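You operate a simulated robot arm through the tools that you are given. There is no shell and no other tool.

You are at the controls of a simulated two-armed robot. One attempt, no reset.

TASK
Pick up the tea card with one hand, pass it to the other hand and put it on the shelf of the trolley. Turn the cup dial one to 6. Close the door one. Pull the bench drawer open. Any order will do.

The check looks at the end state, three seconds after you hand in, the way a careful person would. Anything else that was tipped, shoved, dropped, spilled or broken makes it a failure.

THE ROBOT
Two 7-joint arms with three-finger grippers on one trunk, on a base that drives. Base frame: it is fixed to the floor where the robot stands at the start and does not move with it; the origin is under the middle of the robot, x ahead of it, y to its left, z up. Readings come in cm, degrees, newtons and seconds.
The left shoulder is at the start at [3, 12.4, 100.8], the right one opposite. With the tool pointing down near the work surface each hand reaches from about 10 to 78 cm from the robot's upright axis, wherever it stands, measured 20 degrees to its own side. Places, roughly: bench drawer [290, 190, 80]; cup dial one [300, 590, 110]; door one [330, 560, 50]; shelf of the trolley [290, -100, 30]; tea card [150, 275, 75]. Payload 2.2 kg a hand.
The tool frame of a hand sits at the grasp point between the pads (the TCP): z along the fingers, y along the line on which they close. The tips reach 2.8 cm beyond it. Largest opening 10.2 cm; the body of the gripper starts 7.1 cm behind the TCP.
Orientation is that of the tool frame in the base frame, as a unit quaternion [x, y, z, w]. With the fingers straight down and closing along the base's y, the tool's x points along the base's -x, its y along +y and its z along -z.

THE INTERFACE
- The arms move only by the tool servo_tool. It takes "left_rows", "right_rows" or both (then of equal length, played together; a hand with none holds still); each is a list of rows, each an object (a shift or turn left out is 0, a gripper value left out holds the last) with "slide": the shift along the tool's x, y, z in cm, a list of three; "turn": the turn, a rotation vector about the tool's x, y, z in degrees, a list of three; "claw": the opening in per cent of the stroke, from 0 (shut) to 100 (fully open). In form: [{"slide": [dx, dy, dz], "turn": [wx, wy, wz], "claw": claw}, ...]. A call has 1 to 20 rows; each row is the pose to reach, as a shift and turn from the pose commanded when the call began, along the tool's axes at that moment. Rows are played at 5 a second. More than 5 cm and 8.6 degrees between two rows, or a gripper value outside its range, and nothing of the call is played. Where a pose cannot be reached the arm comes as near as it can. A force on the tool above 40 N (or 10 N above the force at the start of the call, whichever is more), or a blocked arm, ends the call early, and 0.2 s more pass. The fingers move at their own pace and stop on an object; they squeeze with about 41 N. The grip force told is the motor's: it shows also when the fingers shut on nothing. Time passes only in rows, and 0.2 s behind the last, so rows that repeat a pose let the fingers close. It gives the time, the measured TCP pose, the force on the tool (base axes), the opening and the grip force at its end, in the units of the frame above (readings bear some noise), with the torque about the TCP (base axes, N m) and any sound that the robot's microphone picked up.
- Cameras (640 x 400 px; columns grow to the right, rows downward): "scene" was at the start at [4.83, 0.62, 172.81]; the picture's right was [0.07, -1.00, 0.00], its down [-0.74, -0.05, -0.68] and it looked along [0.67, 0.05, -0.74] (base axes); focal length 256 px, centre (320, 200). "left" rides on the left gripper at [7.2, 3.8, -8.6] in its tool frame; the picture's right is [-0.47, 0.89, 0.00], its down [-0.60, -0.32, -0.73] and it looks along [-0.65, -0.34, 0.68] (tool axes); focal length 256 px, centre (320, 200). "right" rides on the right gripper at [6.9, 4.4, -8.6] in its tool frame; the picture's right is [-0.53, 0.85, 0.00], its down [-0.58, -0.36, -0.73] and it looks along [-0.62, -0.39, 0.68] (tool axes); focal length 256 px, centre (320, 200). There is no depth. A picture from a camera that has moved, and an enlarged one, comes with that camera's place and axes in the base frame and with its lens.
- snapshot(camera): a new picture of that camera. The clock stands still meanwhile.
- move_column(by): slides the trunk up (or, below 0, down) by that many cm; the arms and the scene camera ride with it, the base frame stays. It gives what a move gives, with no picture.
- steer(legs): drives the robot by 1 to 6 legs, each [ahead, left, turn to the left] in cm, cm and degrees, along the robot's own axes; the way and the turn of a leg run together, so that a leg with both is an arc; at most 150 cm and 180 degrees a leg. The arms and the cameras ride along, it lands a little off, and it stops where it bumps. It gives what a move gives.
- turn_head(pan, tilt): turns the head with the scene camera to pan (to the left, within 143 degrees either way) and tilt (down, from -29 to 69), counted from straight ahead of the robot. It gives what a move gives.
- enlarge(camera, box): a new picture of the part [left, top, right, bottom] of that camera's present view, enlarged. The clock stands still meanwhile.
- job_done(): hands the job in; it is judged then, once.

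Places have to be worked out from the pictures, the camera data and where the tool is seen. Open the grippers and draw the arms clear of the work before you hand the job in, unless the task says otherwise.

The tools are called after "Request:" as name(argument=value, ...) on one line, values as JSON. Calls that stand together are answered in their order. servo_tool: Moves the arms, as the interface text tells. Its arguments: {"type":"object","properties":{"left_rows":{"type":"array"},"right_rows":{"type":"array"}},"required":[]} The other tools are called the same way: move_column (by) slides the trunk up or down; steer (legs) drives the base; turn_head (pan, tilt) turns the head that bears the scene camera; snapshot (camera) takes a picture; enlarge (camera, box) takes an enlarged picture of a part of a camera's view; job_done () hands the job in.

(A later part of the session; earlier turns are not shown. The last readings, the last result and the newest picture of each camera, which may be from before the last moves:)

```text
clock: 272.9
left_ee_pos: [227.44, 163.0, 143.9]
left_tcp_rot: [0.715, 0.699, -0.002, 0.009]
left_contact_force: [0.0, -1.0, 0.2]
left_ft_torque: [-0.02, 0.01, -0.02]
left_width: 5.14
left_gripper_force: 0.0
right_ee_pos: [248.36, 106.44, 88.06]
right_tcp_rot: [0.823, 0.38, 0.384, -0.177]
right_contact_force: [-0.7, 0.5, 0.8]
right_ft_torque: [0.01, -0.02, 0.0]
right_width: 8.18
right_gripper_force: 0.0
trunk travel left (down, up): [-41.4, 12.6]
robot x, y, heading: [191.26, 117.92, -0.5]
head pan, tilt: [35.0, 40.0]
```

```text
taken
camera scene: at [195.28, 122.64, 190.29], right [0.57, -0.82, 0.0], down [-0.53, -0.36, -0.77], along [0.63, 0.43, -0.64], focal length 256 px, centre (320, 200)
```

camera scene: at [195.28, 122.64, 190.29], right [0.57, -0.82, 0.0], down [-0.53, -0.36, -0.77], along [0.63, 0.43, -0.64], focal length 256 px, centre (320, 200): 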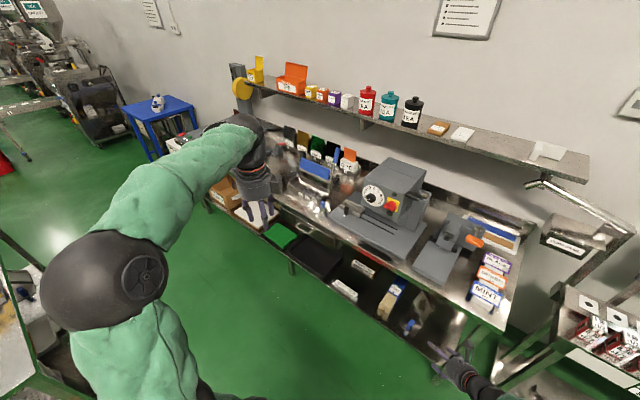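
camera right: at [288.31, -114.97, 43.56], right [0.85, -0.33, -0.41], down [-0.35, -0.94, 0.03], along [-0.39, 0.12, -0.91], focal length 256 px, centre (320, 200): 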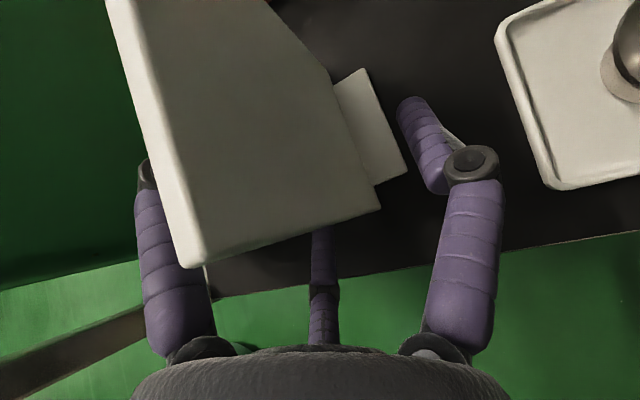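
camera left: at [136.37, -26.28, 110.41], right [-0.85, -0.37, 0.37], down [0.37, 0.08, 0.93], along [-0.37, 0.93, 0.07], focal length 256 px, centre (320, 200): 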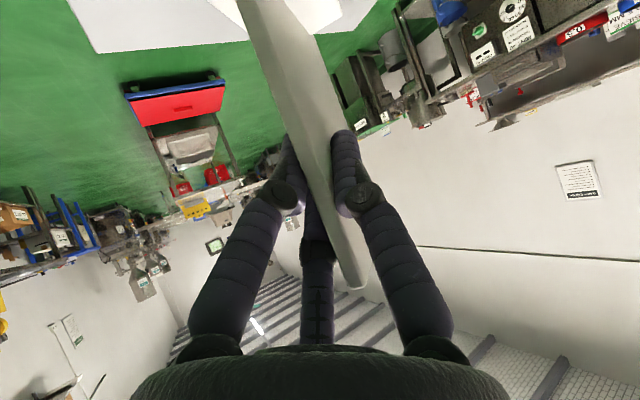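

Request:
enlarge(camera="scene", box=[230, 150, 410, 290])

```text
2.86 times, centred on (320, 220) of scene
camera zoom: at [195.28, 122.64, 190.29], right [0.57, -0.82, 0.0], down [-0.53, -0.36, -0.77], along [0.63, 0.43, -0.64], focal length 733 px, centre (320, 143)
```

zoom: 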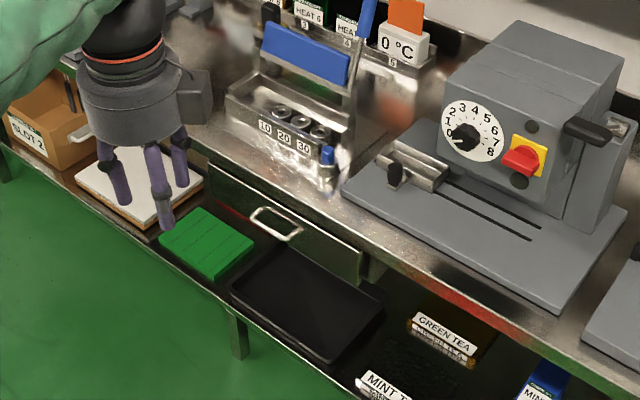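

I see the drawer with a loop handle near (275,190,79). I zoom in for detail.

Request:
enlarge(camera="scene", box=[285, 205, 335, 245])

Request:
steer(legs=[[0, 40, 0]])

Request:
turn_head(pan=18, tilt=45)

Request:
snapshot(camera="scene")

```text
10.00 times, centred on (310, 225) of scene
camera zoom: at [195.28, 122.64, 190.29], right [0.57, -0.82, 0.0], down [-0.53, -0.36, -0.77], along [0.63, 0.43, -0.64], focal length 2564 px, centre (420, -50)
```

zoom: 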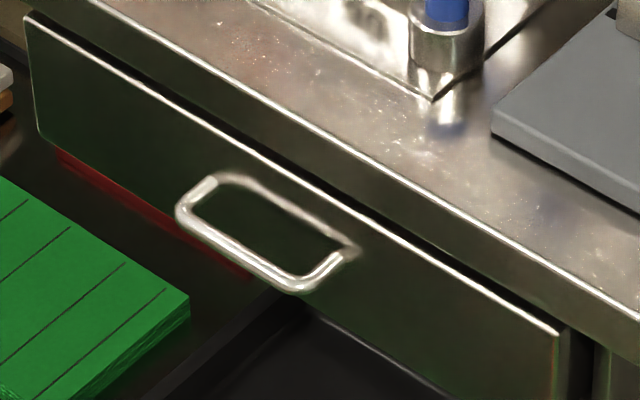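

```text
clock: 275.4
left_ee_pos: [227.64, 202.88, 144.03]
left_tcp_rot: [0.715, 0.699, -0.003, 0.01]
left_contact_force: [0.8, -0.2, 0.8]
left_ft_torque: [-0.01, 0.01, 0.05]
left_width: 5.09
left_gripper_force: 0.1
right_ee_pos: [248.67, 146.41, 88.09]
right_tcp_rot: [0.823, 0.38, 0.384, -0.177]
right_contact_force: [0.5, 2.0, 0.6]
right_ft_torque: [0.01, 0.0, 0.0]
right_width: 8.18
right_gripper_force: 0.1
trunk travel left (down, up): [-41.4, 12.6]
robot x, y, heading: [191.66, 157.71, -0.6]
head pan, tilt: [35.0, 40.0]
```

```text
clock: 276.1
left_ee_pos: [227.67, 202.65, 143.95]
left_tcp_rot: [0.715, 0.699, -0.003, 0.01]
left_contact_force: [0.1, 0.9, 0.7]
left_ft_torque: [0.01, 0.0, 0.01]
left_width: 5.09
left_gripper_force: 0.0
right_ee_pos: [248.78, 146.25, 88.11]
right_tcp_rot: [0.822, 0.38, 0.385, -0.176]
right_contact_force: [0.2, 0.8, 0.2]
right_ft_torque: [-0.03, -0.01, 0.01]
right_width: 8.14
right_gripper_force: 0.1
trunk travel left (down, up): [-41.4, 12.6]
robot x, y, heading: [191.65, 157.67, -0.4]
head pan, tilt: [18.0, 45.0]
```

```text
taken
camera scene: at [196.35, 159.93, 189.57], right [0.3, -0.95, 0.0], down [-0.67, -0.21, -0.71], along [0.67, 0.21, -0.71], focal length 256 px, centre (320, 200)
```

scene: 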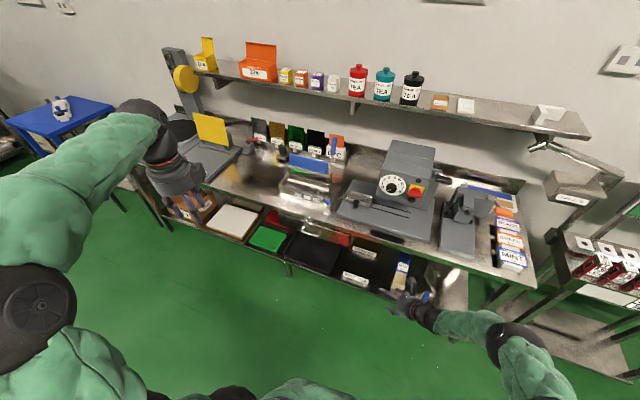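

Request:
enlarge(camera="scene", box=[250, 170, 350, 250])

```text
5.00 times, centred on (300, 210) of scene
camera zoom: at [196.35, 159.93, 189.57], right [0.3, -0.95, 0.0], down [-0.67, -0.21, -0.71], along [0.67, 0.21, -0.71], focal length 1282 px, centre (420, 150)
```

zoom: 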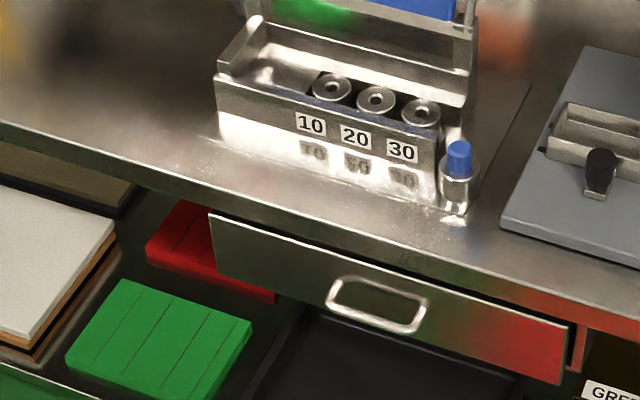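

The handle's outer bar triangulates to about (274.9, 189.8, 79.4). I'll grip it with the left hand, pitched forward; first I draw the right hand back and drive closer.

Request:
servo_tool(right_rows=[{"slide": [0.7, -0.8, -4.4]}, {"slide": [1.4, -1.6, -8.7]}, {"slide": [2.1, -2.5, -13]}, {"slide": [2.8, -3.3, -17.4]}, {"slide": [3.5, -4.1, -21.7]}, {"slide": [4.2, -4.9, -26.1]}])

Request:
steer(legs=[[18, 12, 0.4]])

Request:
move_column(by=-12)

Request:
turn_head(pan=10, tilt=50)

Request:
snapshot(camera="scene")

```text
clock: 277.6
left_ee_pos: [227.46, 202.7, 144.1]
left_tcp_rot: [0.715, 0.699, -0.001, 0.011]
left_contact_force: [0.0, -0.5, -0.4]
left_ft_torque: [0.0, -0.04, 0.0]
left_width: 5.11
left_gripper_force: 0.1
right_ee_pos: [233.59, 136.24, 108.08]
right_tcp_rot: [0.822, 0.38, 0.385, -0.177]
right_contact_force: [0.1, -0.2, 0.0]
right_ft_torque: [-0.01, -0.02, -0.02]
right_width: 8.16
right_gripper_force: 0.1
trunk travel left (down, up): [-41.4, 12.6]
robot x, y, heading: [191.76, 157.52, -0.6]
head pan, tilt: [18.0, 45.0]
```

```text
clock: 279.2
left_ee_pos: [245.42, 214.98, 143.98]
left_tcp_rot: [0.713, 0.701, -0.002, 0.009]
left_contact_force: [0.6, -0.4, -0.7]
left_ft_torque: [0.01, 0.03, -0.02]
left_width: 5.08
left_gripper_force: 0.0
right_ee_pos: [252.08, 148.36, 108.02]
right_tcp_rot: [0.821, 0.383, 0.383, -0.178]
right_contact_force: [-0.5, 0.3, 0.8]
right_ft_torque: [0.01, 0.05, 0.0]
right_width: 8.18
right_gripper_force: 0.0
trunk travel left (down, up): [-41.4, 12.6]
robot x, y, heading: [209.57, 169.42, -0.1]
head pan, tilt: [18.0, 45.0]
```

```text
clock: 280.7
left_ee_pos: [245.43, 214.87, 132.0]
left_tcp_rot: [0.712, 0.702, -0.002, 0.011]
left_contact_force: [0.1, 0.4, 0.3]
left_ft_torque: [0.01, 0.01, 0.03]
left_width: 5.08
left_gripper_force: 0.1
right_ee_pos: [252.02, 148.38, 96.0]
right_tcp_rot: [0.821, 0.384, 0.383, -0.178]
right_contact_force: [-0.7, -0.3, 0.0]
right_ft_torque: [0.02, 0.01, 0.0]
right_width: 8.16
right_gripper_force: 0.2
trunk travel left (down, up): [-29.4, 24.6]
robot x, y, heading: [210.04, 169.15, 0.3]
head pan, tilt: [18.0, 45.0]
```

```text
clock: 281.4
left_ee_pos: [245.32, 214.81, 131.88]
left_tcp_rot: [0.713, 0.701, -0.002, 0.009]
left_contact_force: [-0.6, -0.8, -0.3]
left_ft_torque: [-0.03, 0.05, 0.03]
left_width: 5.09
left_gripper_force: 0.0
right_ee_pos: [251.98, 148.34, 95.89]
right_tcp_rot: [0.821, 0.384, 0.383, -0.178]
right_contact_force: [0.0, -0.2, -0.5]
right_ft_torque: [0.01, -0.02, 0.03]
right_width: 8.15
right_gripper_force: 0.0
trunk travel left (down, up): [-29.4, 24.6]
robot x, y, heading: [209.91, 169.28, 0.3]
head pan, tilt: [10.0, 50.0]
```

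```text
taken
camera scene: at [214.28, 170.75, 176.88], right [0.17, -0.98, 0.0], down [-0.75, -0.13, -0.64], along [0.63, 0.11, -0.77], focal length 256 px, centre (320, 200)
```

scene: 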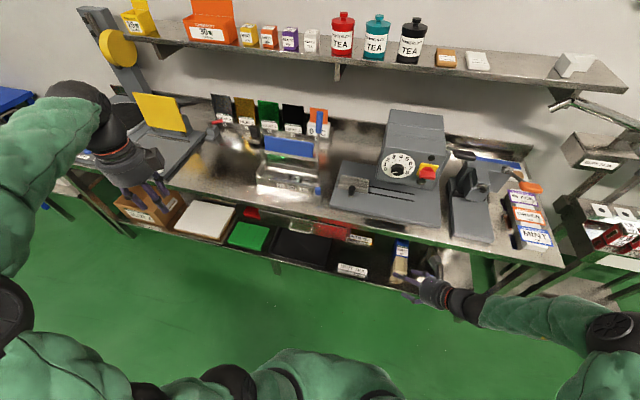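

The drawer front is visible below the bench edge. I move the left hand down in front of it, pitching it 50° forward, to a point 14 cm short of the handle.

Request:
servo_tool(left_rows=[{"slide": [-2, 1.5, 3.6], "turn": [-4.2, 0, 0]}, {"slide": [-4, 3, 7.2], "turn": [-8.3, 0, 0]}, {"slide": [-6, 4.5, 10.8], "turn": [-12.5, 0, 0]}, {"slide": [-8, 6, 14.4], "turn": [-16.7, 0, 0]}, {"slide": [-10, 7.5, 18], "turn": [-20.8, 0, 0]}, {"slide": [-12, 9, 21.6], "turn": [-25, 0, 0]}, {"slide": [-14, 10.5, 25.2], "turn": [-29.2, 0, 0]}, {"slide": [-16, 12, 28.8], "turn": [-33.3, 0, 0]}, {"slide": [-18, 13.5, 32.5], "turn": [-37.5, 0, 0]}, {"slide": [-20, 15, 36.1], "turn": [-41.7, 0, 0]}, {"slide": [-22, 16.5, 39.7], "turn": [-45.8, 0, 0]}, {"slide": [-24.1, 18, 43.3], "turn": [-50, 0, 0]}, {"slide": [-24.1, 18, 43.3], "turn": [-50, 0, 0]}])

Request:
snapshot(camera="left")

Request:
snapshot(camera="scene")

```text
clock: 284.2
left_ee_pos: [264.96, 186.8, 91.12]
left_tcp_rot: [0.639, 0.644, 0.298, 0.295]
left_contact_force: [-0.9, -0.3, 0.5]
left_ft_torque: [0.02, 0.01, 0.03]
left_width: 5.08
left_gripper_force: 0.0
left hand out of reach, approached as far as the arm can: row 10, 11, 12, 13
right_ee_pos: [251.97, 148.38, 95.97]
right_tcp_rot: [0.821, 0.384, 0.383, -0.179]
right_contact_force: [0.9, -0.2, -0.4]
right_ft_torque: [-0.03, 0.02, 0.02]
right_width: 8.17
right_gripper_force: 0.1
trunk travel left (down, up): [-29.4, 24.6]
robot x, y, heading: [209.9, 169.71, 0.1]
head pan, tilt: [10.0, 50.0]
```

```text
taken
camera left: at [260.75, 194.04, 99.6], right [0.58, -0.46, 0.67], down [-0.76, -0.61, 0.23], along [0.3, -0.65, -0.7], focal length 256 px, centre (320, 200)
```

left: 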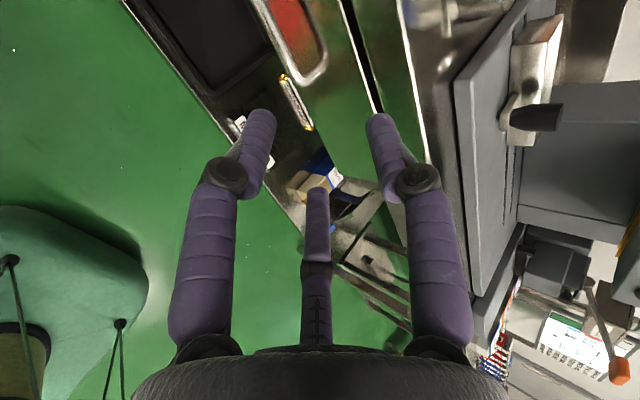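

```text
taken
camera scene: at [214.22, 170.76, 176.88], right [0.17, -0.98, 0.0], down [-0.75, -0.13, -0.64], along [0.63, 0.11, -0.77], focal length 256 px, centre (320, 200)
```

scene: 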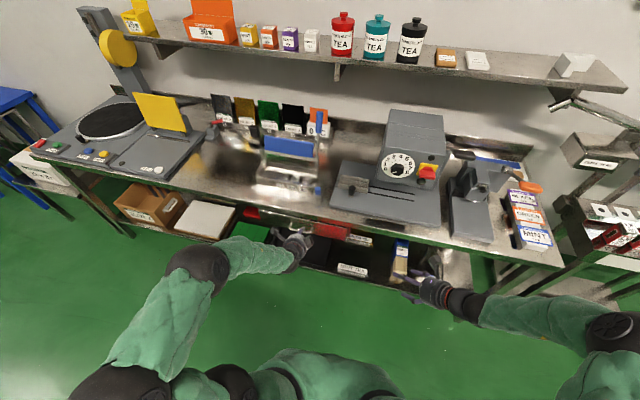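

The handle loop shows in the wrist camera, bar at x≈275, y 185–194. I try to line up the hand on the bar's axis.

Request:
servo_tool(left_rows=[{"slide": [1.5, -1.2, 0]}, {"slide": [2.9, -2.4, 0]}, {"slide": [2.9, -2.4, 0]}])

```text
clock: 285.0
left_ee_pos: [264.89, 186.9, 91.12]
left_tcp_rot: [0.639, 0.645, 0.298, 0.295]
left_contact_force: [-0.1, 0.0, 0.7]
left_ft_torque: [-0.01, 0.02, 0.05]
left_width: 5.1
left_gripper_force: 0.1
left hand out of reach, approached as far as the arm can: row 1, 2, 3
right_ee_pos: [252.01, 148.36, 96.08]
right_tcp_rot: [0.821, 0.384, 0.383, -0.179]
right_contact_force: [0.8, 0.1, -0.5]
right_ft_torque: [0.04, -0.02, -0.02]
right_width: 8.13
right_gripper_force: 0.2
trunk travel left (down, up): [-29.4, 24.6]
robot x, y, heading: [209.86, 169.58, -0.2]
head pan, tilt: [10.0, 50.0]
```

The arm is at a joint limit there, so I'll use the base and trunk for the rest: hand pose stays, the base moves sideways/forward and the trunk lowers. First lateral alignment.

Request:
steer(legs=[[-1.5, 2.8, 0]])

Request:
move_column(by=-2)

Request:
snapshot(camera="left")

Request:
enlarge(camera="scene", box=[250, 190, 350, 270])

```text
clock: 285.9
left_ee_pos: [263.26, 189.95, 91.23]
left_tcp_rot: [0.64, 0.644, 0.296, 0.296]
left_contact_force: [-0.8, 0.4, 0.5]
left_ft_torque: [-0.04, -0.02, -0.04]
left_width: 5.09
left_gripper_force: 0.1
right_ee_pos: [250.44, 151.19, 95.93]
right_tcp_rot: [0.821, 0.384, 0.383, -0.179]
right_contact_force: [-0.6, 1.3, 0.1]
right_ft_torque: [-0.09, 0.03, -0.03]
right_width: 8.18
right_gripper_force: 0.0
trunk travel left (down, up): [-29.4, 24.6]
robot x, y, heading: [208.14, 171.71, -0.0]
head pan, tilt: [10.0, 50.0]
```

```text
clock: 286.5
left_ee_pos: [263.49, 189.64, 89.05]
left_tcp_rot: [0.639, 0.645, 0.297, 0.295]
left_contact_force: [0.0, 0.0, 1.3]
left_ft_torque: [-0.02, -0.01, 0.0]
left_width: 5.12
left_gripper_force: 0.0
right_ee_pos: [250.53, 151.08, 93.92]
right_tcp_rot: [0.821, 0.383, 0.383, -0.178]
right_contact_force: [0.4, -0.6, -0.3]
right_ft_torque: [0.01, -0.02, 0.02]
right_width: 8.17
right_gripper_force: 0.0
trunk travel left (down, up): [-27.4, 26.6]
robot x, y, heading: [208.34, 172.15, 0.2]
head pan, tilt: [10.0, 50.0]
```

```text
taken
camera left: at [259.3, 196.83, 97.59], right [0.58, -0.46, 0.67], down [-0.76, -0.61, 0.23], along [0.3, -0.64, -0.7], focal length 256 px, centre (320, 200)
```

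left: 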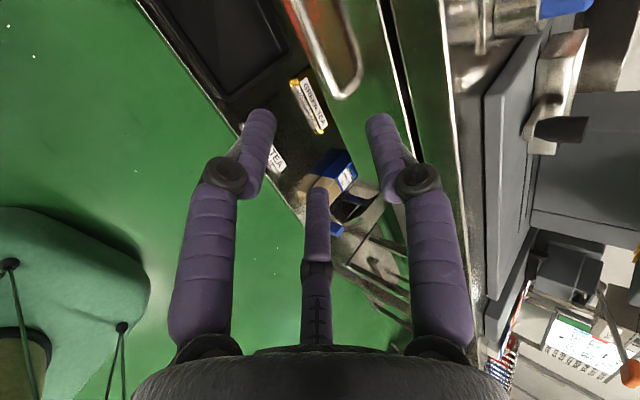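

```text
5.00 times, centred on (300, 230) of scene
camera zoom: at [212.81, 173.48, 174.87], right [0.17, -0.98, 0.0], down [-0.75, -0.13, -0.64], along [0.63, 0.11, -0.77], focal length 1282 px, centre (420, 50)
```

zoom: 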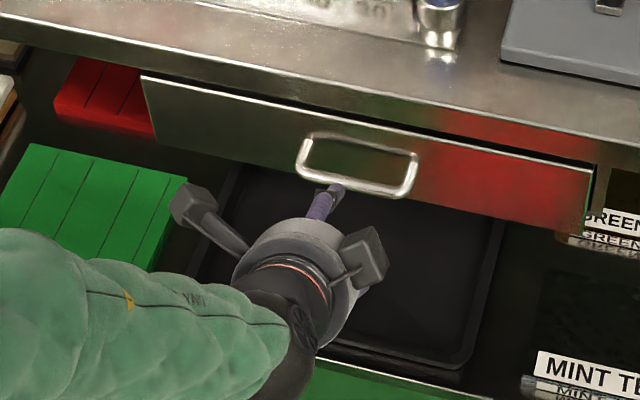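

The hand is aligned with the bar. I approach diagonally with alternating base and trunk steps.

Request:
steer(legs=[[5, 0.3, 0]])

Request:
move_column(by=-4.3)

Request:
steer(legs=[[2, 0, 0]])

Request:
move_column(by=-1.7)

Request:
snapshot(camera="left")

Request:
enlarge(camera="scene", box=[250, 190, 350, 270])

```text
clock: 287.4
left_ee_pos: [268.52, 190.0, 89.13]
left_tcp_rot: [0.641, 0.645, 0.296, 0.294]
left_contact_force: [0.2, -0.2, -0.8]
left_ft_torque: [0.0, 0.03, 0.0]
left_width: 5.08
left_gripper_force: 0.1
right_ee_pos: [255.65, 151.42, 93.87]
right_tcp_rot: [0.821, 0.384, 0.383, -0.179]
right_contact_force: [1.4, 0.2, -0.4]
right_ft_torque: [0.0, 0.02, 0.04]
right_width: 8.15
right_gripper_force: 0.1
trunk travel left (down, up): [-27.4, 26.6]
robot x, y, heading: [213.28, 172.44, 0.0]
head pan, tilt: [10.0, 50.0]
```

```text
clock: 288.3
left_ee_pos: [268.32, 189.99, 84.88]
left_tcp_rot: [0.64, 0.645, 0.296, 0.295]
left_contact_force: [-0.6, 0.3, 0.0]
left_ft_torque: [0.03, 0.01, -0.02]
left_width: 5.09
left_gripper_force: 0.2
right_ee_pos: [255.5, 151.46, 89.6]
right_tcp_rot: [0.821, 0.383, 0.383, -0.178]
right_contact_force: [1.1, -0.5, 0.9]
right_ft_torque: [0.01, 0.02, 0.01]
right_width: 8.16
right_gripper_force: 0.1
trunk travel left (down, up): [-23.1, 30.9]
robot x, y, heading: [213.4, 172.45, -0.0]
head pan, tilt: [10.0, 50.0]
```

```text
clock: 289.1
left_ee_pos: [270.4, 190.05, 84.74]
left_tcp_rot: [0.64, 0.645, 0.296, 0.294]
left_contact_force: [-0.5, 0.7, -1.1]
left_ft_torque: [-0.03, 0.01, 0.0]
left_width: 5.11
left_gripper_force: 0.1
right_ee_pos: [257.59, 151.52, 89.6]
right_tcp_rot: [0.821, 0.383, 0.383, -0.179]
right_contact_force: [0.2, 0.1, -0.6]
right_ft_torque: [0.01, -0.03, 0.01]
right_width: 8.19
right_gripper_force: 0.0
trunk travel left (down, up): [-23.1, 30.9]
robot x, y, heading: [215.2, 172.43, -0.1]
head pan, tilt: [10.0, 50.0]
```

```text
clock: 289.7
left_ee_pos: [270.23, 189.92, 83.0]
left_tcp_rot: [0.639, 0.645, 0.297, 0.295]
left_contact_force: [0.6, 0.2, 0.7]
left_ft_torque: [0.02, 0.0, 0.0]
left_width: 5.09
left_gripper_force: 0.0
right_ee_pos: [257.4, 151.44, 87.97]
right_tcp_rot: [0.821, 0.383, 0.384, -0.178]
right_contact_force: [0.1, 0.4, 0.0]
right_ft_torque: [-0.01, 0.0, -0.05]
right_width: 8.15
right_gripper_force: 0.2
trunk travel left (down, up): [-21.4, 32.6]
robot x, y, heading: [215.21, 172.67, -0.0]
head pan, tilt: [10.0, 50.0]
```

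```text
taken
camera left: at [266.17, 197.15, 91.6], right [0.58, -0.46, 0.67], down [-0.76, -0.61, 0.23], along [0.3, -0.65, -0.7], focal length 256 px, centre (320, 200)
```

left: 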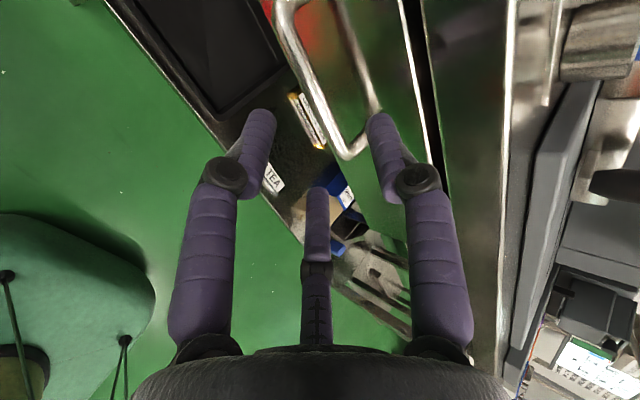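

```text
5.00 times, centred on (300, 230) of scene
camera zoom: at [219.64, 173.84, 168.88], right [0.17, -0.98, 0.0], down [-0.75, -0.13, -0.64], along [0.63, 0.11, -0.77], focal length 1282 px, centre (420, 50)
```

zoom: 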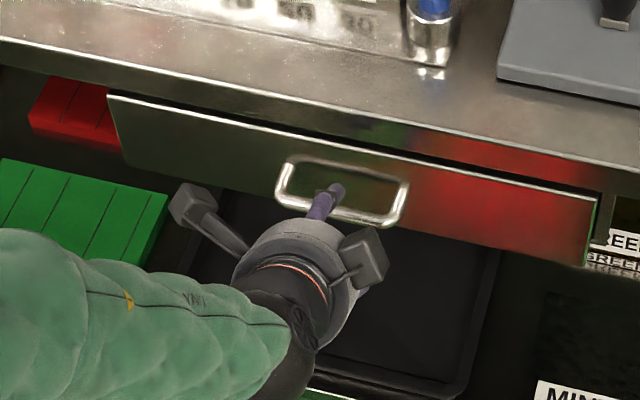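

Finger A hovers over the loop's gap and the bar lies between the fingers. Two more small diagonal steps.

Request:
move_column(by=-1.2)

Request:
steer(legs=[[1.7, 0, 0]])

Request:
move_column(by=-1.2)

Request:
steer(legs=[[1.5, 0, 0]])

Request:
snapshot(camera="left")

Request:
enlarge(camera="scene", box=[250, 190, 350, 270])

```text
clock: 290.3
left_ee_pos: [270.38, 190.08, 81.89]
left_tcp_rot: [0.64, 0.645, 0.296, 0.294]
left_contact_force: [0.6, -0.6, 0.3]
left_ft_torque: [0.01, 0.0, 0.04]
left_width: 5.11
left_gripper_force: 0.0
right_ee_pos: [257.47, 151.5, 86.82]
right_tcp_rot: [0.821, 0.384, 0.383, -0.178]
right_contact_force: [0.4, -0.5, 0.2]
right_ft_torque: [0.04, -0.01, 0.0]
right_width: 8.15
right_gripper_force: 0.1
trunk travel left (down, up): [-20.2, 33.8]
robot x, y, heading: [214.98, 172.23, 0.0]
head pan, tilt: [10.0, 50.0]
```

```text
clock: 291.1
left_ee_pos: [272.05, 189.86, 81.87]
left_tcp_rot: [0.64, 0.645, 0.297, 0.294]
left_contact_force: [-0.3, -0.7, 0.0]
left_ft_torque: [0.0, -0.04, 0.0]
left_width: 5.12
left_gripper_force: 0.1
right_ee_pos: [259.24, 151.49, 86.69]
right_tcp_rot: [0.822, 0.383, 0.383, -0.178]
right_contact_force: [1.0, 0.7, 0.0]
right_ft_torque: [0.01, -0.01, 0.04]
right_width: 8.19
right_gripper_force: 0.1
trunk travel left (down, up): [-20.2, 33.8]
robot x, y, heading: [217.0, 172.51, 0.1]
head pan, tilt: [10.0, 50.0]
```

```text
clock: 291.7
left_ee_pos: [271.9, 189.98, 80.79]
left_tcp_rot: [0.641, 0.644, 0.296, 0.294]
left_contact_force: [0.4, 0.0, -0.7]
left_ft_torque: [-0.01, -0.02, -0.03]
left_width: 5.1
left_gripper_force: 0.0
right_ee_pos: [259.05, 151.42, 85.51]
right_tcp_rot: [0.82, 0.383, 0.384, -0.18]
right_contact_force: [-0.1, -0.4, 0.3]
right_ft_torque: [-0.03, 0.01, 0.01]
right_width: 8.2
right_gripper_force: 0.1
trunk travel left (down, up): [-19.0, 35.0]
robot x, y, heading: [217.3, 172.4, -0.0]
head pan, tilt: [10.0, 50.0]
```

```text
clock: 292.5
left_ee_pos: [273.45, 190.0, 80.81]
left_tcp_rot: [0.641, 0.645, 0.296, 0.294]
left_contact_force: [0.2, -0.7, 0.5]
left_ft_torque: [0.01, 0.01, 0.0]
left_width: 5.09
left_gripper_force: 0.1
right_ee_pos: [260.76, 151.57, 85.53]
right_tcp_rot: [0.822, 0.382, 0.383, -0.178]
right_contact_force: [0.2, 0.3, -0.7]
right_ft_torque: [0.0, 0.02, 0.01]
right_width: 8.17
right_gripper_force: 0.0
trunk travel left (down, up): [-19.0, 35.0]
robot x, y, heading: [218.66, 172.1, 0.1]
head pan, tilt: [10.0, 50.0]
```

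```text
taken
camera left: at [269.46, 197.15, 89.11], right [0.58, -0.46, 0.67], down [-0.76, -0.61, 0.24], along [0.3, -0.65, -0.7], focal length 256 px, centre (320, 200)
```

left: 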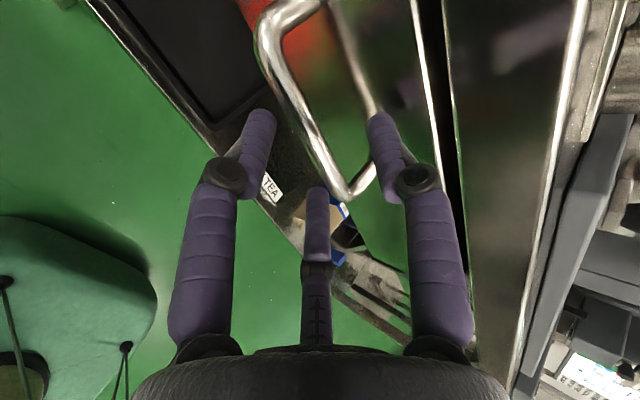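

```text
5.00 times, centred on (300, 230) of scene
camera zoom: at [223.08, 173.83, 166.47], right [0.17, -0.98, 0.0], down [-0.76, -0.13, -0.64], along [0.63, 0.11, -0.77], focal length 1282 px, centre (420, 50)
```

zoom: 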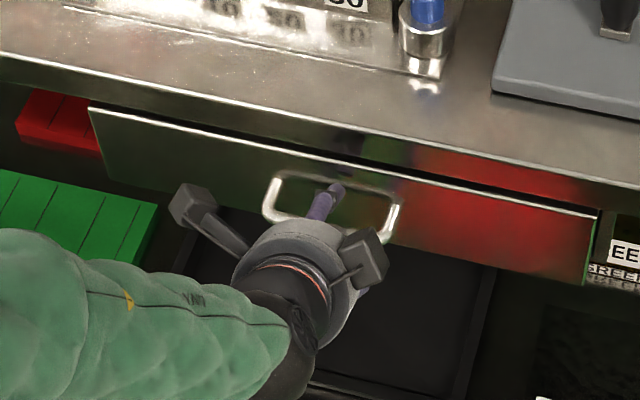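

The bar is between the fingers but only near the tips; I go about 1 cm further in, then close.

Request:
move_column(by=-1)

Request:
steer(legs=[[0.7, 0, 0]])

Request:
servo_tool(left_rows=[{"claw": 35}, {"claw": 20}, {"claw": 0}, {"claw": 0}, {"claw": 0}])

Request:
snapshot(camera="left")

Request:
enlarge(camera="scene", box=[250, 190, 350, 270])

```text
clock: 293.1
left_ee_pos: [273.48, 189.99, 79.76]
left_tcp_rot: [0.64, 0.644, 0.297, 0.295]
left_contact_force: [0.2, 0.8, -0.4]
left_ft_torque: [0.02, -0.02, 0.0]
left_width: 5.11
left_gripper_force: 0.0
right_ee_pos: [260.59, 151.52, 84.42]
right_tcp_rot: [0.821, 0.384, 0.383, -0.179]
right_contact_force: [-1.0, -0.9, -0.8]
right_ft_torque: [-0.01, 0.0, 0.0]
right_width: 8.16
right_gripper_force: 0.1
trunk travel left (down, up): [-18.0, 36.0]
robot x, y, heading: [218.37, 172.34, 0.1]
head pan, tilt: [10.0, 50.0]
```

```text
clock: 293.8
left_ee_pos: [274.3, 189.97, 79.67]
left_tcp_rot: [0.64, 0.645, 0.296, 0.295]
left_contact_force: [0.0, 0.7, 0.4]
left_ft_torque: [-0.02, 0.0, 0.0]
left_width: 5.08
left_gripper_force: 0.1
right_ee_pos: [261.41, 151.52, 84.49]
right_tcp_rot: [0.822, 0.383, 0.383, -0.178]
right_contact_force: [0.1, 0.7, -0.4]
right_ft_torque: [-0.01, 0.04, 0.05]
right_width: 8.14
right_gripper_force: 0.0
trunk travel left (down, up): [-18.0, 36.0]
robot x, y, heading: [218.8, 172.5, 0.3]
head pan, tilt: [10.0, 50.0]
```

```text
clock: 295.0
left_ee_pos: [274.01, 189.96, 79.56]
left_tcp_rot: [0.641, 0.644, 0.296, 0.294]
left_contact_force: [-4.5, -4.3, -8.9]
left_ft_torque: [0.52, 0.15, -0.68]
left_width: 2.0
left_gripper_force: 45.0
right_ee_pos: [261.33, 151.44, 84.62]
right_tcp_rot: [0.821, 0.384, 0.383, -0.179]
right_contact_force: [1.0, 0.3, -0.4]
right_ft_torque: [-0.02, -0.01, 0.0]
right_width: 8.15
right_gripper_force: 0.1
trunk travel left (down, up): [-18.0, 36.0]
robot x, y, heading: [218.92, 172.71, 0.2]
head pan, tilt: [10.0, 50.0]
```

```text
taken
camera left: at [270.0, 197.07, 88.04], right [0.58, -0.46, 0.67], down [-0.76, -0.61, 0.24], along [0.3, -0.65, -0.7], focal length 256 px, centre (320, 200)
```

left: 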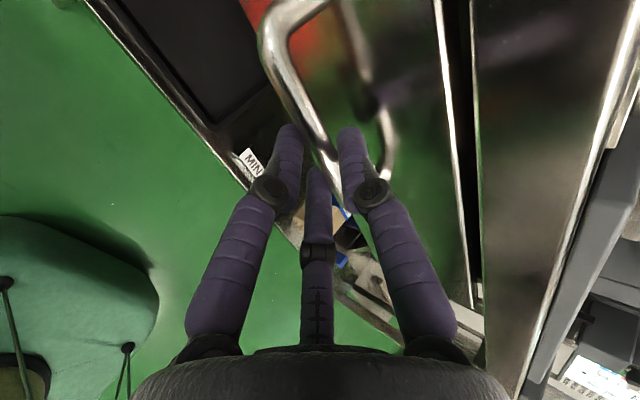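

```text
5.00 times, centred on (300, 230) of scene
camera zoom: at [223.62, 173.8, 165.46], right [0.17, -0.98, 0.0], down [-0.75, -0.13, -0.64], along [0.63, 0.11, -0.77], focal length 1282 px, centre (420, 50)
```

zoom: 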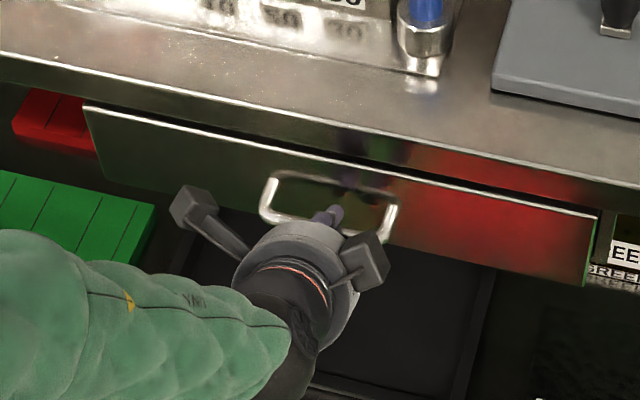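

The bar is firmly gripped (2.0 cm). I pull by driving the base back 8 cm.

Request:
steer(legs=[[-8, 0, 0]])

Request:
enlarge(camera="scene", box=[220, 150, 380, 280])

```text
clock: 296.2
left_ee_pos: [265.65, 190.5, 79.55]
left_tcp_rot: [0.639, 0.646, 0.298, 0.292]
left_contact_force: [1.5, 4.0, -1.2]
left_ft_torque: [0.43, 0.02, -0.99]
left_width: 2.04
left_gripper_force: 45.0
right_ee_pos: [253.11, 151.53, 84.62]
right_tcp_rot: [0.821, 0.385, 0.382, -0.18]
right_contact_force: [0.4, -0.4, 0.1]
right_ft_torque: [0.01, 0.02, 0.02]
right_width: 8.19
right_gripper_force: 0.1
trunk travel left (down, up): [-18.0, 36.0]
robot x, y, heading: [210.72, 172.98, 0.2]
head pan, tilt: [10.0, 50.0]
stopped in leg 1: the force on the tool passed its limit at 41 N (the readings are from after the stop); the commanded pose is now the measured one
```

```text
3.08 times, centred on (300, 215) of scene
camera zoom: at [215.34, 173.97, 165.48], right [0.18, -0.98, 0.0], down [-0.75, -0.13, -0.64], along [0.63, 0.11, -0.77], focal length 789 px, centre (382, 154)
```

zoom: 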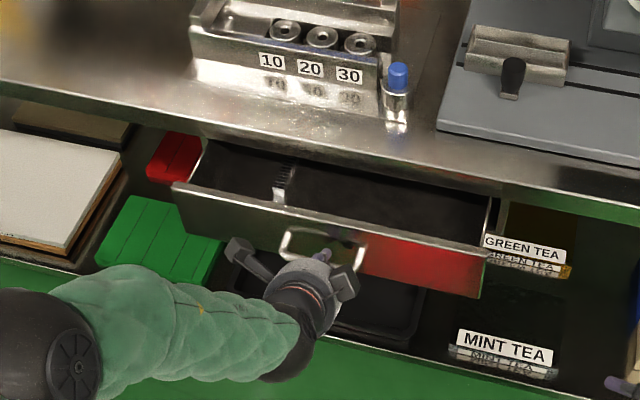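

The drawer slides out. I continue pulling.

Request:
steer(legs=[[-5, 0, 0]])

Request:
steer(legs=[[-5, 0, 0]])

Request:
enlarge(camera="scene", box=[220, 150, 380, 280])

```text
clock: 297.1
left_ee_pos: [260.86, 190.97, 79.47]
left_tcp_rot: [0.635, 0.649, 0.299, 0.292]
left_contact_force: [3.1, 31.6, -11.5]
left_ft_torque: [1.99, -0.01, 0.48]
left_width: 2.03
left_gripper_force: 45.4
right_ee_pos: [248.18, 151.91, 84.51]
right_tcp_rot: [0.821, 0.385, 0.383, -0.178]
right_contact_force: [-0.1, 1.0, -0.1]
right_ft_torque: [-0.02, 0.01, -0.02]
right_width: 8.17
right_gripper_force: 0.1
trunk travel left (down, up): [-18.0, 36.0]
robot x, y, heading: [205.74, 172.58, 0.3]
head pan, tilt: [10.0, 50.0]
```

```text
clock: 298.6
left_ee_pos: [255.92, 191.28, 79.59]
left_tcp_rot: [0.633, 0.652, 0.302, 0.29]
left_contact_force: [0.9, 5.5, -3.4]
left_ft_torque: [0.54, 0.02, -0.97]
left_width: 2.02
left_gripper_force: 45.0
right_ee_pos: [243.19, 151.79, 84.53]
right_tcp_rot: [0.82, 0.385, 0.383, -0.179]
right_contact_force: [0.5, -0.7, 0.2]
right_ft_torque: [0.0, 0.01, 0.01]
right_width: 8.15
right_gripper_force: 0.1
trunk travel left (down, up): [-18.0, 36.0]
robot x, y, heading: [201.1, 172.36, 0.5]
head pan, tilt: [10.0, 50.0]
stopped in leg 1: the force on the tool passed its limit at 45 N (the readings are from after the stop); the commanded pose is now the measured one
```

```text
3.08 times, centred on (300, 215) of scene
camera zoom: at [205.4, 174.08, 165.48], right [0.18, -0.98, 0.0], down [-0.75, -0.14, -0.64], along [0.63, 0.11, -0.77], focal length 789 px, centre (382, 154)
```

zoom: 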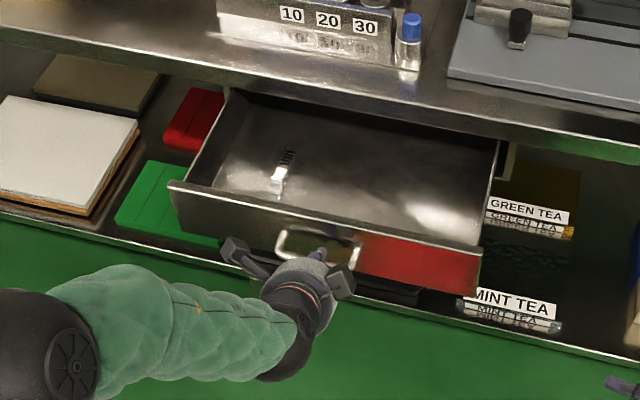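

It is open about 18 cm. The drawer's track seems slightly skewed, so I pull a little more with a small left component.

Request:
steer(legs=[[-4, 0.8, 0]])

Request:
steer(legs=[[-4, 0.5, 0]])

Request:
enlarge(camera="scene", box=[220, 130, 380, 260])

```text
clock: 299.5
left_ee_pos: [251.61, 191.63, 79.68]
left_tcp_rot: [0.634, 0.65, 0.301, 0.289]
left_contact_force: [-2.6, -24.2, 0.0]
left_ft_torque: [0.64, -0.11, -0.96]
left_width: 2.03
left_gripper_force: 45.1
right_ee_pos: [239.05, 152.49, 84.53]
right_tcp_rot: [0.82, 0.384, 0.384, -0.179]
right_contact_force: [-0.7, 0.0, 0.3]
right_ft_torque: [-0.02, -0.02, -0.04]
right_width: 8.18
right_gripper_force: 0.0
trunk travel left (down, up): [-18.0, 36.0]
robot x, y, heading: [197.07, 173.28, -0.1]
head pan, tilt: [10.0, 50.0]
```

```text
clock: 300.4
left_ee_pos: [247.46, 191.98, 79.67]
left_tcp_rot: [0.636, 0.649, 0.301, 0.29]
left_contact_force: [-2.0, -18.8, 11.5]
left_ft_torque: [0.51, -0.31, -0.97]
left_width: 2.05
left_gripper_force: 45.2
right_ee_pos: [235.0, 152.92, 84.6]
right_tcp_rot: [0.82, 0.385, 0.384, -0.18]
right_contact_force: [-1.0, 0.0, -1.0]
right_ft_torque: [0.0, -0.03, -0.02]
right_width: 8.17
right_gripper_force: 0.0
trunk travel left (down, up): [-18.0, 36.0]
robot x, y, heading: [192.52, 174.38, 0.6]
head pan, tilt: [10.0, 50.0]
```

```text
3.08 times, centred on (300, 195) of scene
camera zoom: at [197.04, 175.0, 165.49], right [0.18, -0.98, 0.0], down [-0.75, -0.13, -0.64], along [0.63, 0.11, -0.76], focal length 789 px, centre (382, 215)
```

zoom: 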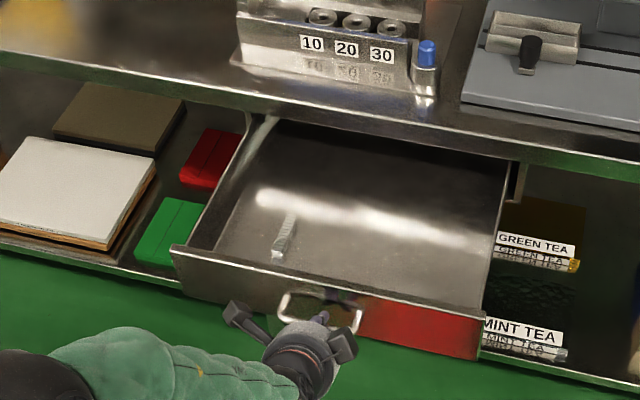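

The drawer is open about 26 cm. I release the bar and withdraw the left hand along its axis.

Request:
servo_tool(left_rows=[{"claw": 25}, {"claw": 50}, {"claw": 50}, {"slide": [0, 0, -2]}, {"slide": [0, 0, -4.5]}, {"slide": [0, 0, -8]}, {"slide": [0, 0, -12]}, {"slide": [0, 0, -16]}, {"slide": [0, 0, -20]}])

Request:
snapshot(camera="scene")

```text
clock: 302.4
left_ee_pos: [232.48, 191.73, 92.61]
left_tcp_rot: [0.636, 0.649, 0.3, 0.29]
left_contact_force: [-0.7, -0.1, -0.5]
left_ft_torque: [-0.01, -0.03, -0.03]
left_width: 5.09
left_gripper_force: 0.0
right_ee_pos: [235.08, 152.96, 84.66]
right_tcp_rot: [0.821, 0.384, 0.384, -0.179]
right_contact_force: [0.3, 0.3, 0.3]
right_ft_torque: [0.03, -0.01, -0.03]
right_width: 8.16
right_gripper_force: 0.2
trunk travel left (down, up): [-18.0, 36.0]
robot x, y, heading: [192.6, 173.9, 0.1]
head pan, tilt: [10.0, 50.0]
```

```text
taken
camera scene: at [197.23, 175.22, 165.48], right [0.18, -0.98, 0.0], down [-0.75, -0.14, -0.64], along [0.63, 0.11, -0.77], focal length 256 px, centre (320, 200)
```

scene: 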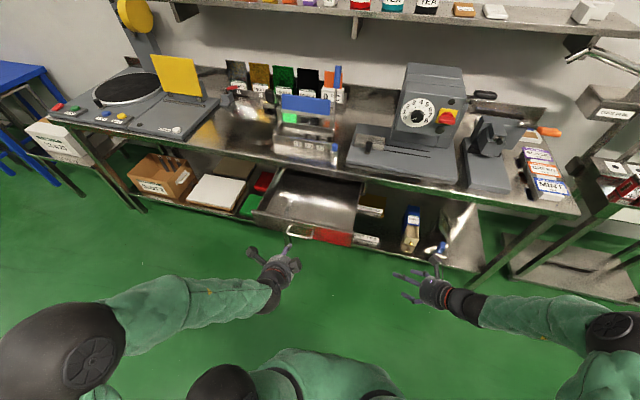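

The drawer stays open. Now I set both hands vertical, raise the trunk and head for the machines, passing the aisle at x≈212.

Request:
servo_tool(left_rows=[{"slide": [0, 0, -0.5], "turn": [7.2, 0, 0]}, {"slide": [0, 0, -1], "turn": [14.3, 0, 0]}, {"slide": [0, 0, -1.5], "turn": [21.5, 0, 0]}, {"slide": [0, 0, -2], "turn": [28.6, 0, 0]}, {"slide": [0, 0, -2.5], "turn": [35.7, 0, 0]}, {"slide": [0, 0, -3], "turn": [42.9, 0, 0]}, {"slide": [0, 0, -3.5], "turn": [50, 0, 0]}], right_rows=[{"slide": [0, 0, -1], "turn": [0, -7.2, 0]}, {"slide": [0, 0, -2], "turn": [0, -14.3, 0]}, {"slide": [0, 0, -3], "turn": [0, -21.5, 0]}, {"slide": [0, 0, -4], "turn": [0, -28.6, 0]}, {"slide": [0, 0, -5], "turn": [0, -35.7, 0]}, {"slide": [0, 0, -6], "turn": [0, -42.9, 0]}, {"slide": [0, 0, -7], "turn": [0, -50, 0]}])

Request:
move_column(by=33)

Request:
steer(legs=[[0, 45, 0], [18, 50, 0], [0, 130, 0]])

Request:
turn_head(pan=65, tilt=25)

Request:
snapshot(camera="scene")

```text
clock: 304.0
left_ee_pos: [229.73, 191.57, 94.75]
left_tcp_rot: [0.699, 0.715, -0.004, -0.007]
left_contact_force: [0.2, 0.7, 0.0]
left_ft_torque: [0.0, 0.04, 0.02]
left_width: 5.1
left_gripper_force: 0.1
right_ee_pos: [231.68, 148.94, 88.99]
right_tcp_rot: [0.906, 0.424, -0.001, 0.0]
right_contact_force: [0.7, -0.3, 0.1]
right_ft_torque: [0.02, -0.01, -0.01]
right_width: 8.14
right_gripper_force: 0.0
right hand out of reach, approached as far as the arm can: row 5
trunk travel left (down, up): [-18.0, 36.0]
robot x, y, heading: [192.9, 173.9, 0.2]
head pan, tilt: [10.0, 50.0]
```

```text
clock: 307.2
left_ee_pos: [229.74, 191.6, 127.69]
left_tcp_rot: [0.699, 0.715, -0.004, -0.006]
left_contact_force: [-0.5, 0.3, 0.2]
left_ft_torque: [0.03, 0.02, 0.02]
left_width: 5.12
left_gripper_force: 0.0
right_ee_pos: [231.71, 148.94, 122.08]
right_tcp_rot: [0.906, 0.424, 0.0, 0.0]
right_contact_force: [-0.2, 0.0, -0.3]
right_ft_torque: [0.02, -0.02, 0.01]
right_width: 8.14
right_gripper_force: 0.1
trunk travel left (down, up): [-51.0, 3.0]
robot x, y, heading: [193.16, 173.76, -0.1]
head pan, tilt: [10.0, 50.0]
```

```text
clock: 318.7
left_ee_pos: [247.56, 415.5, 127.69]
left_tcp_rot: [0.699, 0.715, -0.004, -0.006]
left_contact_force: [-0.3, 0.4, -0.7]
left_ft_torque: [0.01, -0.03, 0.0]
left_width: 5.09
left_gripper_force: 0.0
right_ee_pos: [249.31, 372.95, 121.97]
right_tcp_rot: [0.906, 0.424, 0.0, 0.0]
right_contact_force: [-0.3, 0.3, 0.4]
right_ft_torque: [0.03, 0.02, 0.0]
right_width: 8.14
right_gripper_force: 0.2
trunk travel left (down, up): [-51.0, 3.0]
robot x, y, heading: [210.26, 397.69, -0.1]
head pan, tilt: [10.0, 50.0]
```

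```text
clock: 320.0
left_ee_pos: [247.35, 415.58, 127.82]
left_tcp_rot: [0.699, 0.715, -0.003, -0.007]
left_contact_force: [0.0, 0.8, -0.3]
left_ft_torque: [-0.01, -0.01, 0.03]
left_width: 5.11
left_gripper_force: 0.1
right_ee_pos: [249.35, 372.79, 122.03]
right_tcp_rot: [0.906, 0.424, 0.001, 0.0]
right_contact_force: [0.2, -0.9, 0.3]
right_ft_torque: [-0.01, 0.02, 0.0]
right_width: 8.12
right_gripper_force: 0.2
trunk travel left (down, up): [-51.0, 3.0]
robot x, y, heading: [210.7, 397.49, 0.1]
head pan, tilt: [65.0, 25.0]
```

```text
taken
camera scene: at [211.24, 406.22, 202.22], right [0.91, -0.42, 0.0], down [-0.18, -0.38, -0.91], along [0.38, 0.82, -0.42], focal length 256 px, centre (320, 200)
```

scene: 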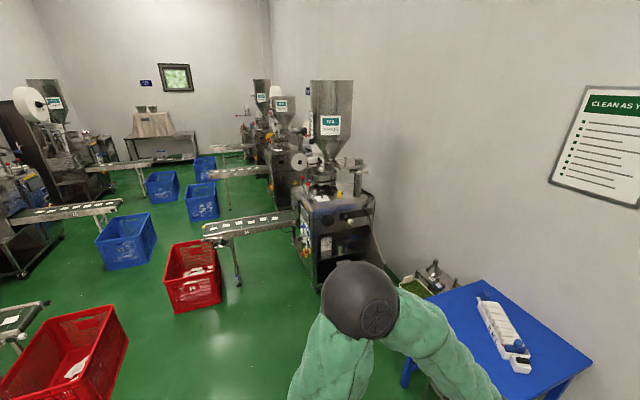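

I passed the aisle. The first machine is ahead; I zoom in on it.

Request:
enlarge(camera="scene", box=[260, 150, 420, 290])

```text
2.86 times, centred on (340, 220) of scene
camera zoom: at [211.24, 406.22, 202.22], right [0.91, -0.42, 0.0], down [-0.18, -0.38, -0.91], along [0.38, 0.82, -0.42], focal length 733 px, centre (263, 143)
```

zoom: 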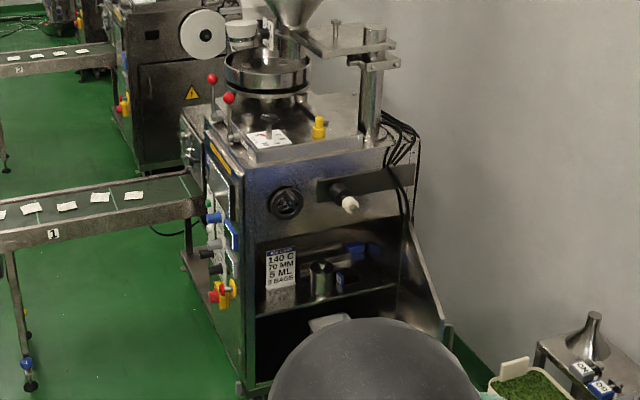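

The cup dial is the knob on the white plate at the machine's top front-left (≈(300,590,110)); the open door is hinged at the cabinet's right side. I drive nearer, facing +y.

Request:
steer(legs=[[0, 0, 90], [75, -35, 0]])

Request:
turn_head(pan=-25, tilt=35)

Request:
snapshot(camera="scene")

```text
clock: 328.2
left_ee_pos: [226.57, 510.28, 127.76]
left_tcp_rot: [-0.013, 1.0, -0.007, -0.003]
left_contact_force: [-0.6, 1.0, 0.2]
left_ft_torque: [0.01, 0.01, 0.0]
left_width: 5.09
left_gripper_force: 0.1
right_ee_pos: [269.32, 512.39, 122.06]
right_tcp_rot: [0.339, 0.941, 0.0, -0.001]
right_contact_force: [-0.3, 0.5, -0.5]
right_ft_torque: [0.01, -0.02, -0.01]
right_width: 8.15
right_gripper_force: 0.1
trunk travel left (down, up): [-51.0, 3.0]
robot x, y, heading: [245.02, 473.67, 90.4]
head pan, tilt: [65.0, 25.0]
```

```text
clock: 329.9
left_ee_pos: [226.6, 510.31, 127.76]
left_tcp_rot: [-0.013, 1.0, -0.007, -0.001]
left_contact_force: [0.3, 1.0, 0.0]
left_ft_torque: [-0.02, 0.0, -0.02]
left_width: 5.1
left_gripper_force: 0.1
right_ee_pos: [269.33, 512.42, 122.0]
right_tcp_rot: [0.339, 0.941, 0.0, -0.001]
right_contact_force: [0.6, 0.1, -0.5]
right_ft_torque: [0.0, 0.01, -0.02]
right_width: 8.16
right_gripper_force: 0.0
trunk travel left (down, up): [-51.0, 3.0]
robot x, y, heading: [244.11, 473.5, 90.3]
head pan, tilt: [-25.0, 35.0]
```

```text
taken
camera scene: at [248.11, 478.56, 200.64], right [0.91, -0.42, 0.0], down [-0.24, -0.52, -0.82], along [0.34, 0.74, -0.57], focal length 256 px, centre (320, 200)
```

scene: 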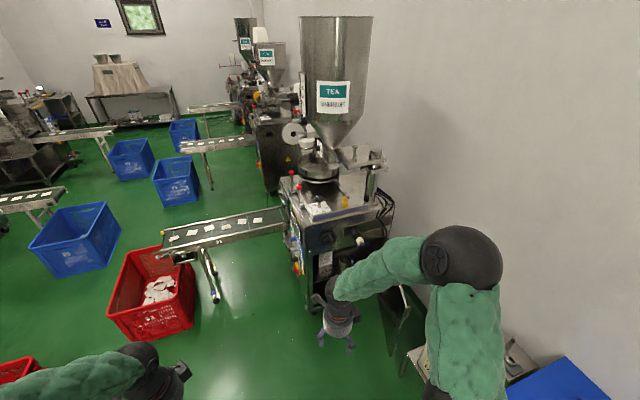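

Request:
enlarge(camera="scene", box=[270, 150, 400, 260])

Request:
enlarge(camera="scene", box=[290, 180, 350, 230])

Request:
enlarge(camera="scene", box=[290, 220, 450, 400])

```text
3.64 times, centred on (335, 205) of scene
camera zoom: at [248.11, 478.56, 200.64], right [0.91, -0.42, 0.0], down [-0.24, -0.52, -0.82], along [0.34, 0.74, -0.57], focal length 932 px, centre (266, 182)
```

zoom: 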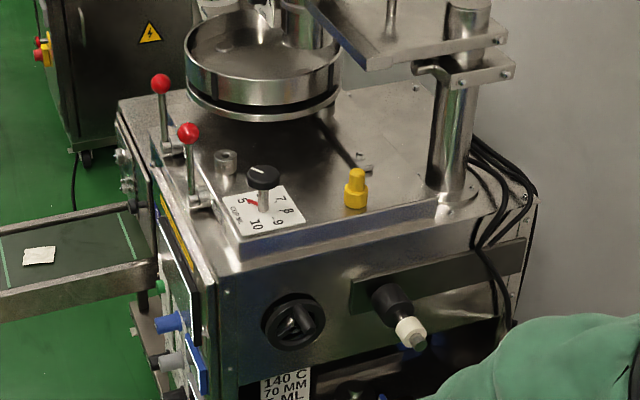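

```text
8.00 times, centred on (320, 205) of scene
camera zoom: at [248.11, 478.56, 200.64], right [0.91, -0.42, 0.0], down [-0.24, -0.52, -0.82], along [0.34, 0.74, -0.57], focal length 2051 px, centre (320, 160)
```

zoom: 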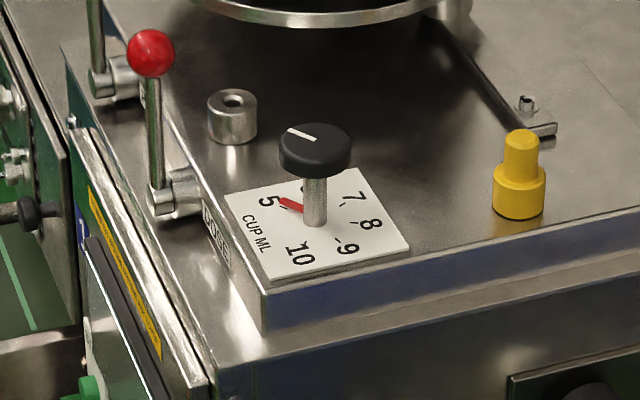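

```text
2.22 times, centred on (370, 310) of scene
camera zoom: at [248.11, 478.56, 200.64], right [0.91, -0.42, 0.0], down [-0.24, -0.52, -0.82], along [0.34, 0.74, -0.57], focal length 570 px, centre (209, -44)
```

zoom: 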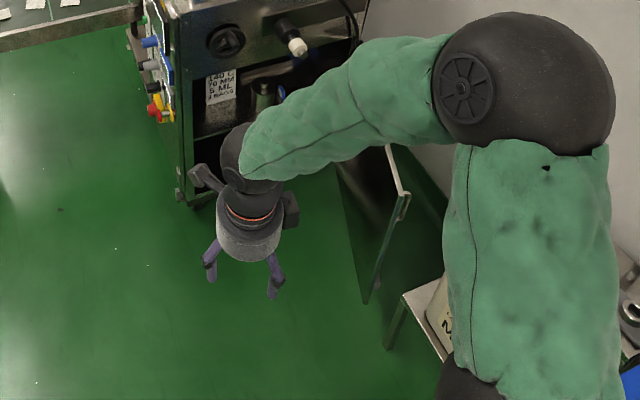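

The dial plate runs 5…10 clockwise with the red pointer at 5 (target 6). The door's outer edge is near (328,533), z 10–70, hinged at about (332,587). I look at the space to the right.

Request:
turn_head(pan=-70, tilt=50)

Request:
snapshot(camera="scene")

```text
clock: 331.0
left_ee_pos: [226.64, 510.48, 127.71]
left_tcp_rot: [-0.013, 1.0, -0.006, -0.002]
left_contact_force: [0.1, -0.2, 0.1]
left_ft_torque: [0.04, -0.01, -0.02]
left_width: 5.13
left_gripper_force: 0.0
right_ee_pos: [269.34, 512.32, 122.11]
right_tcp_rot: [0.339, 0.941, 0.0, 0.0]
right_contact_force: [0.2, -0.9, -0.5]
right_ft_torque: [0.02, 0.01, -0.02]
right_width: 8.16
right_gripper_force: 0.1
trunk travel left (down, up): [-51.0, 3.0]
robot x, y, heading: [244.61, 473.63, 90.1]
head pan, tilt: [-70.0, 50.0]
```

```text
taken
camera scene: at [251.66, 473.23, 198.47], right [0.35, -0.94, 0.0], down [-0.72, -0.27, -0.64], along [0.6, 0.22, -0.77], focal length 256 px, centre (320, 200)
```

scene: 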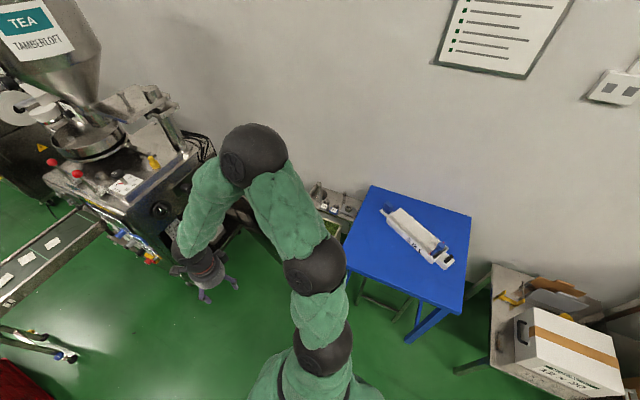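

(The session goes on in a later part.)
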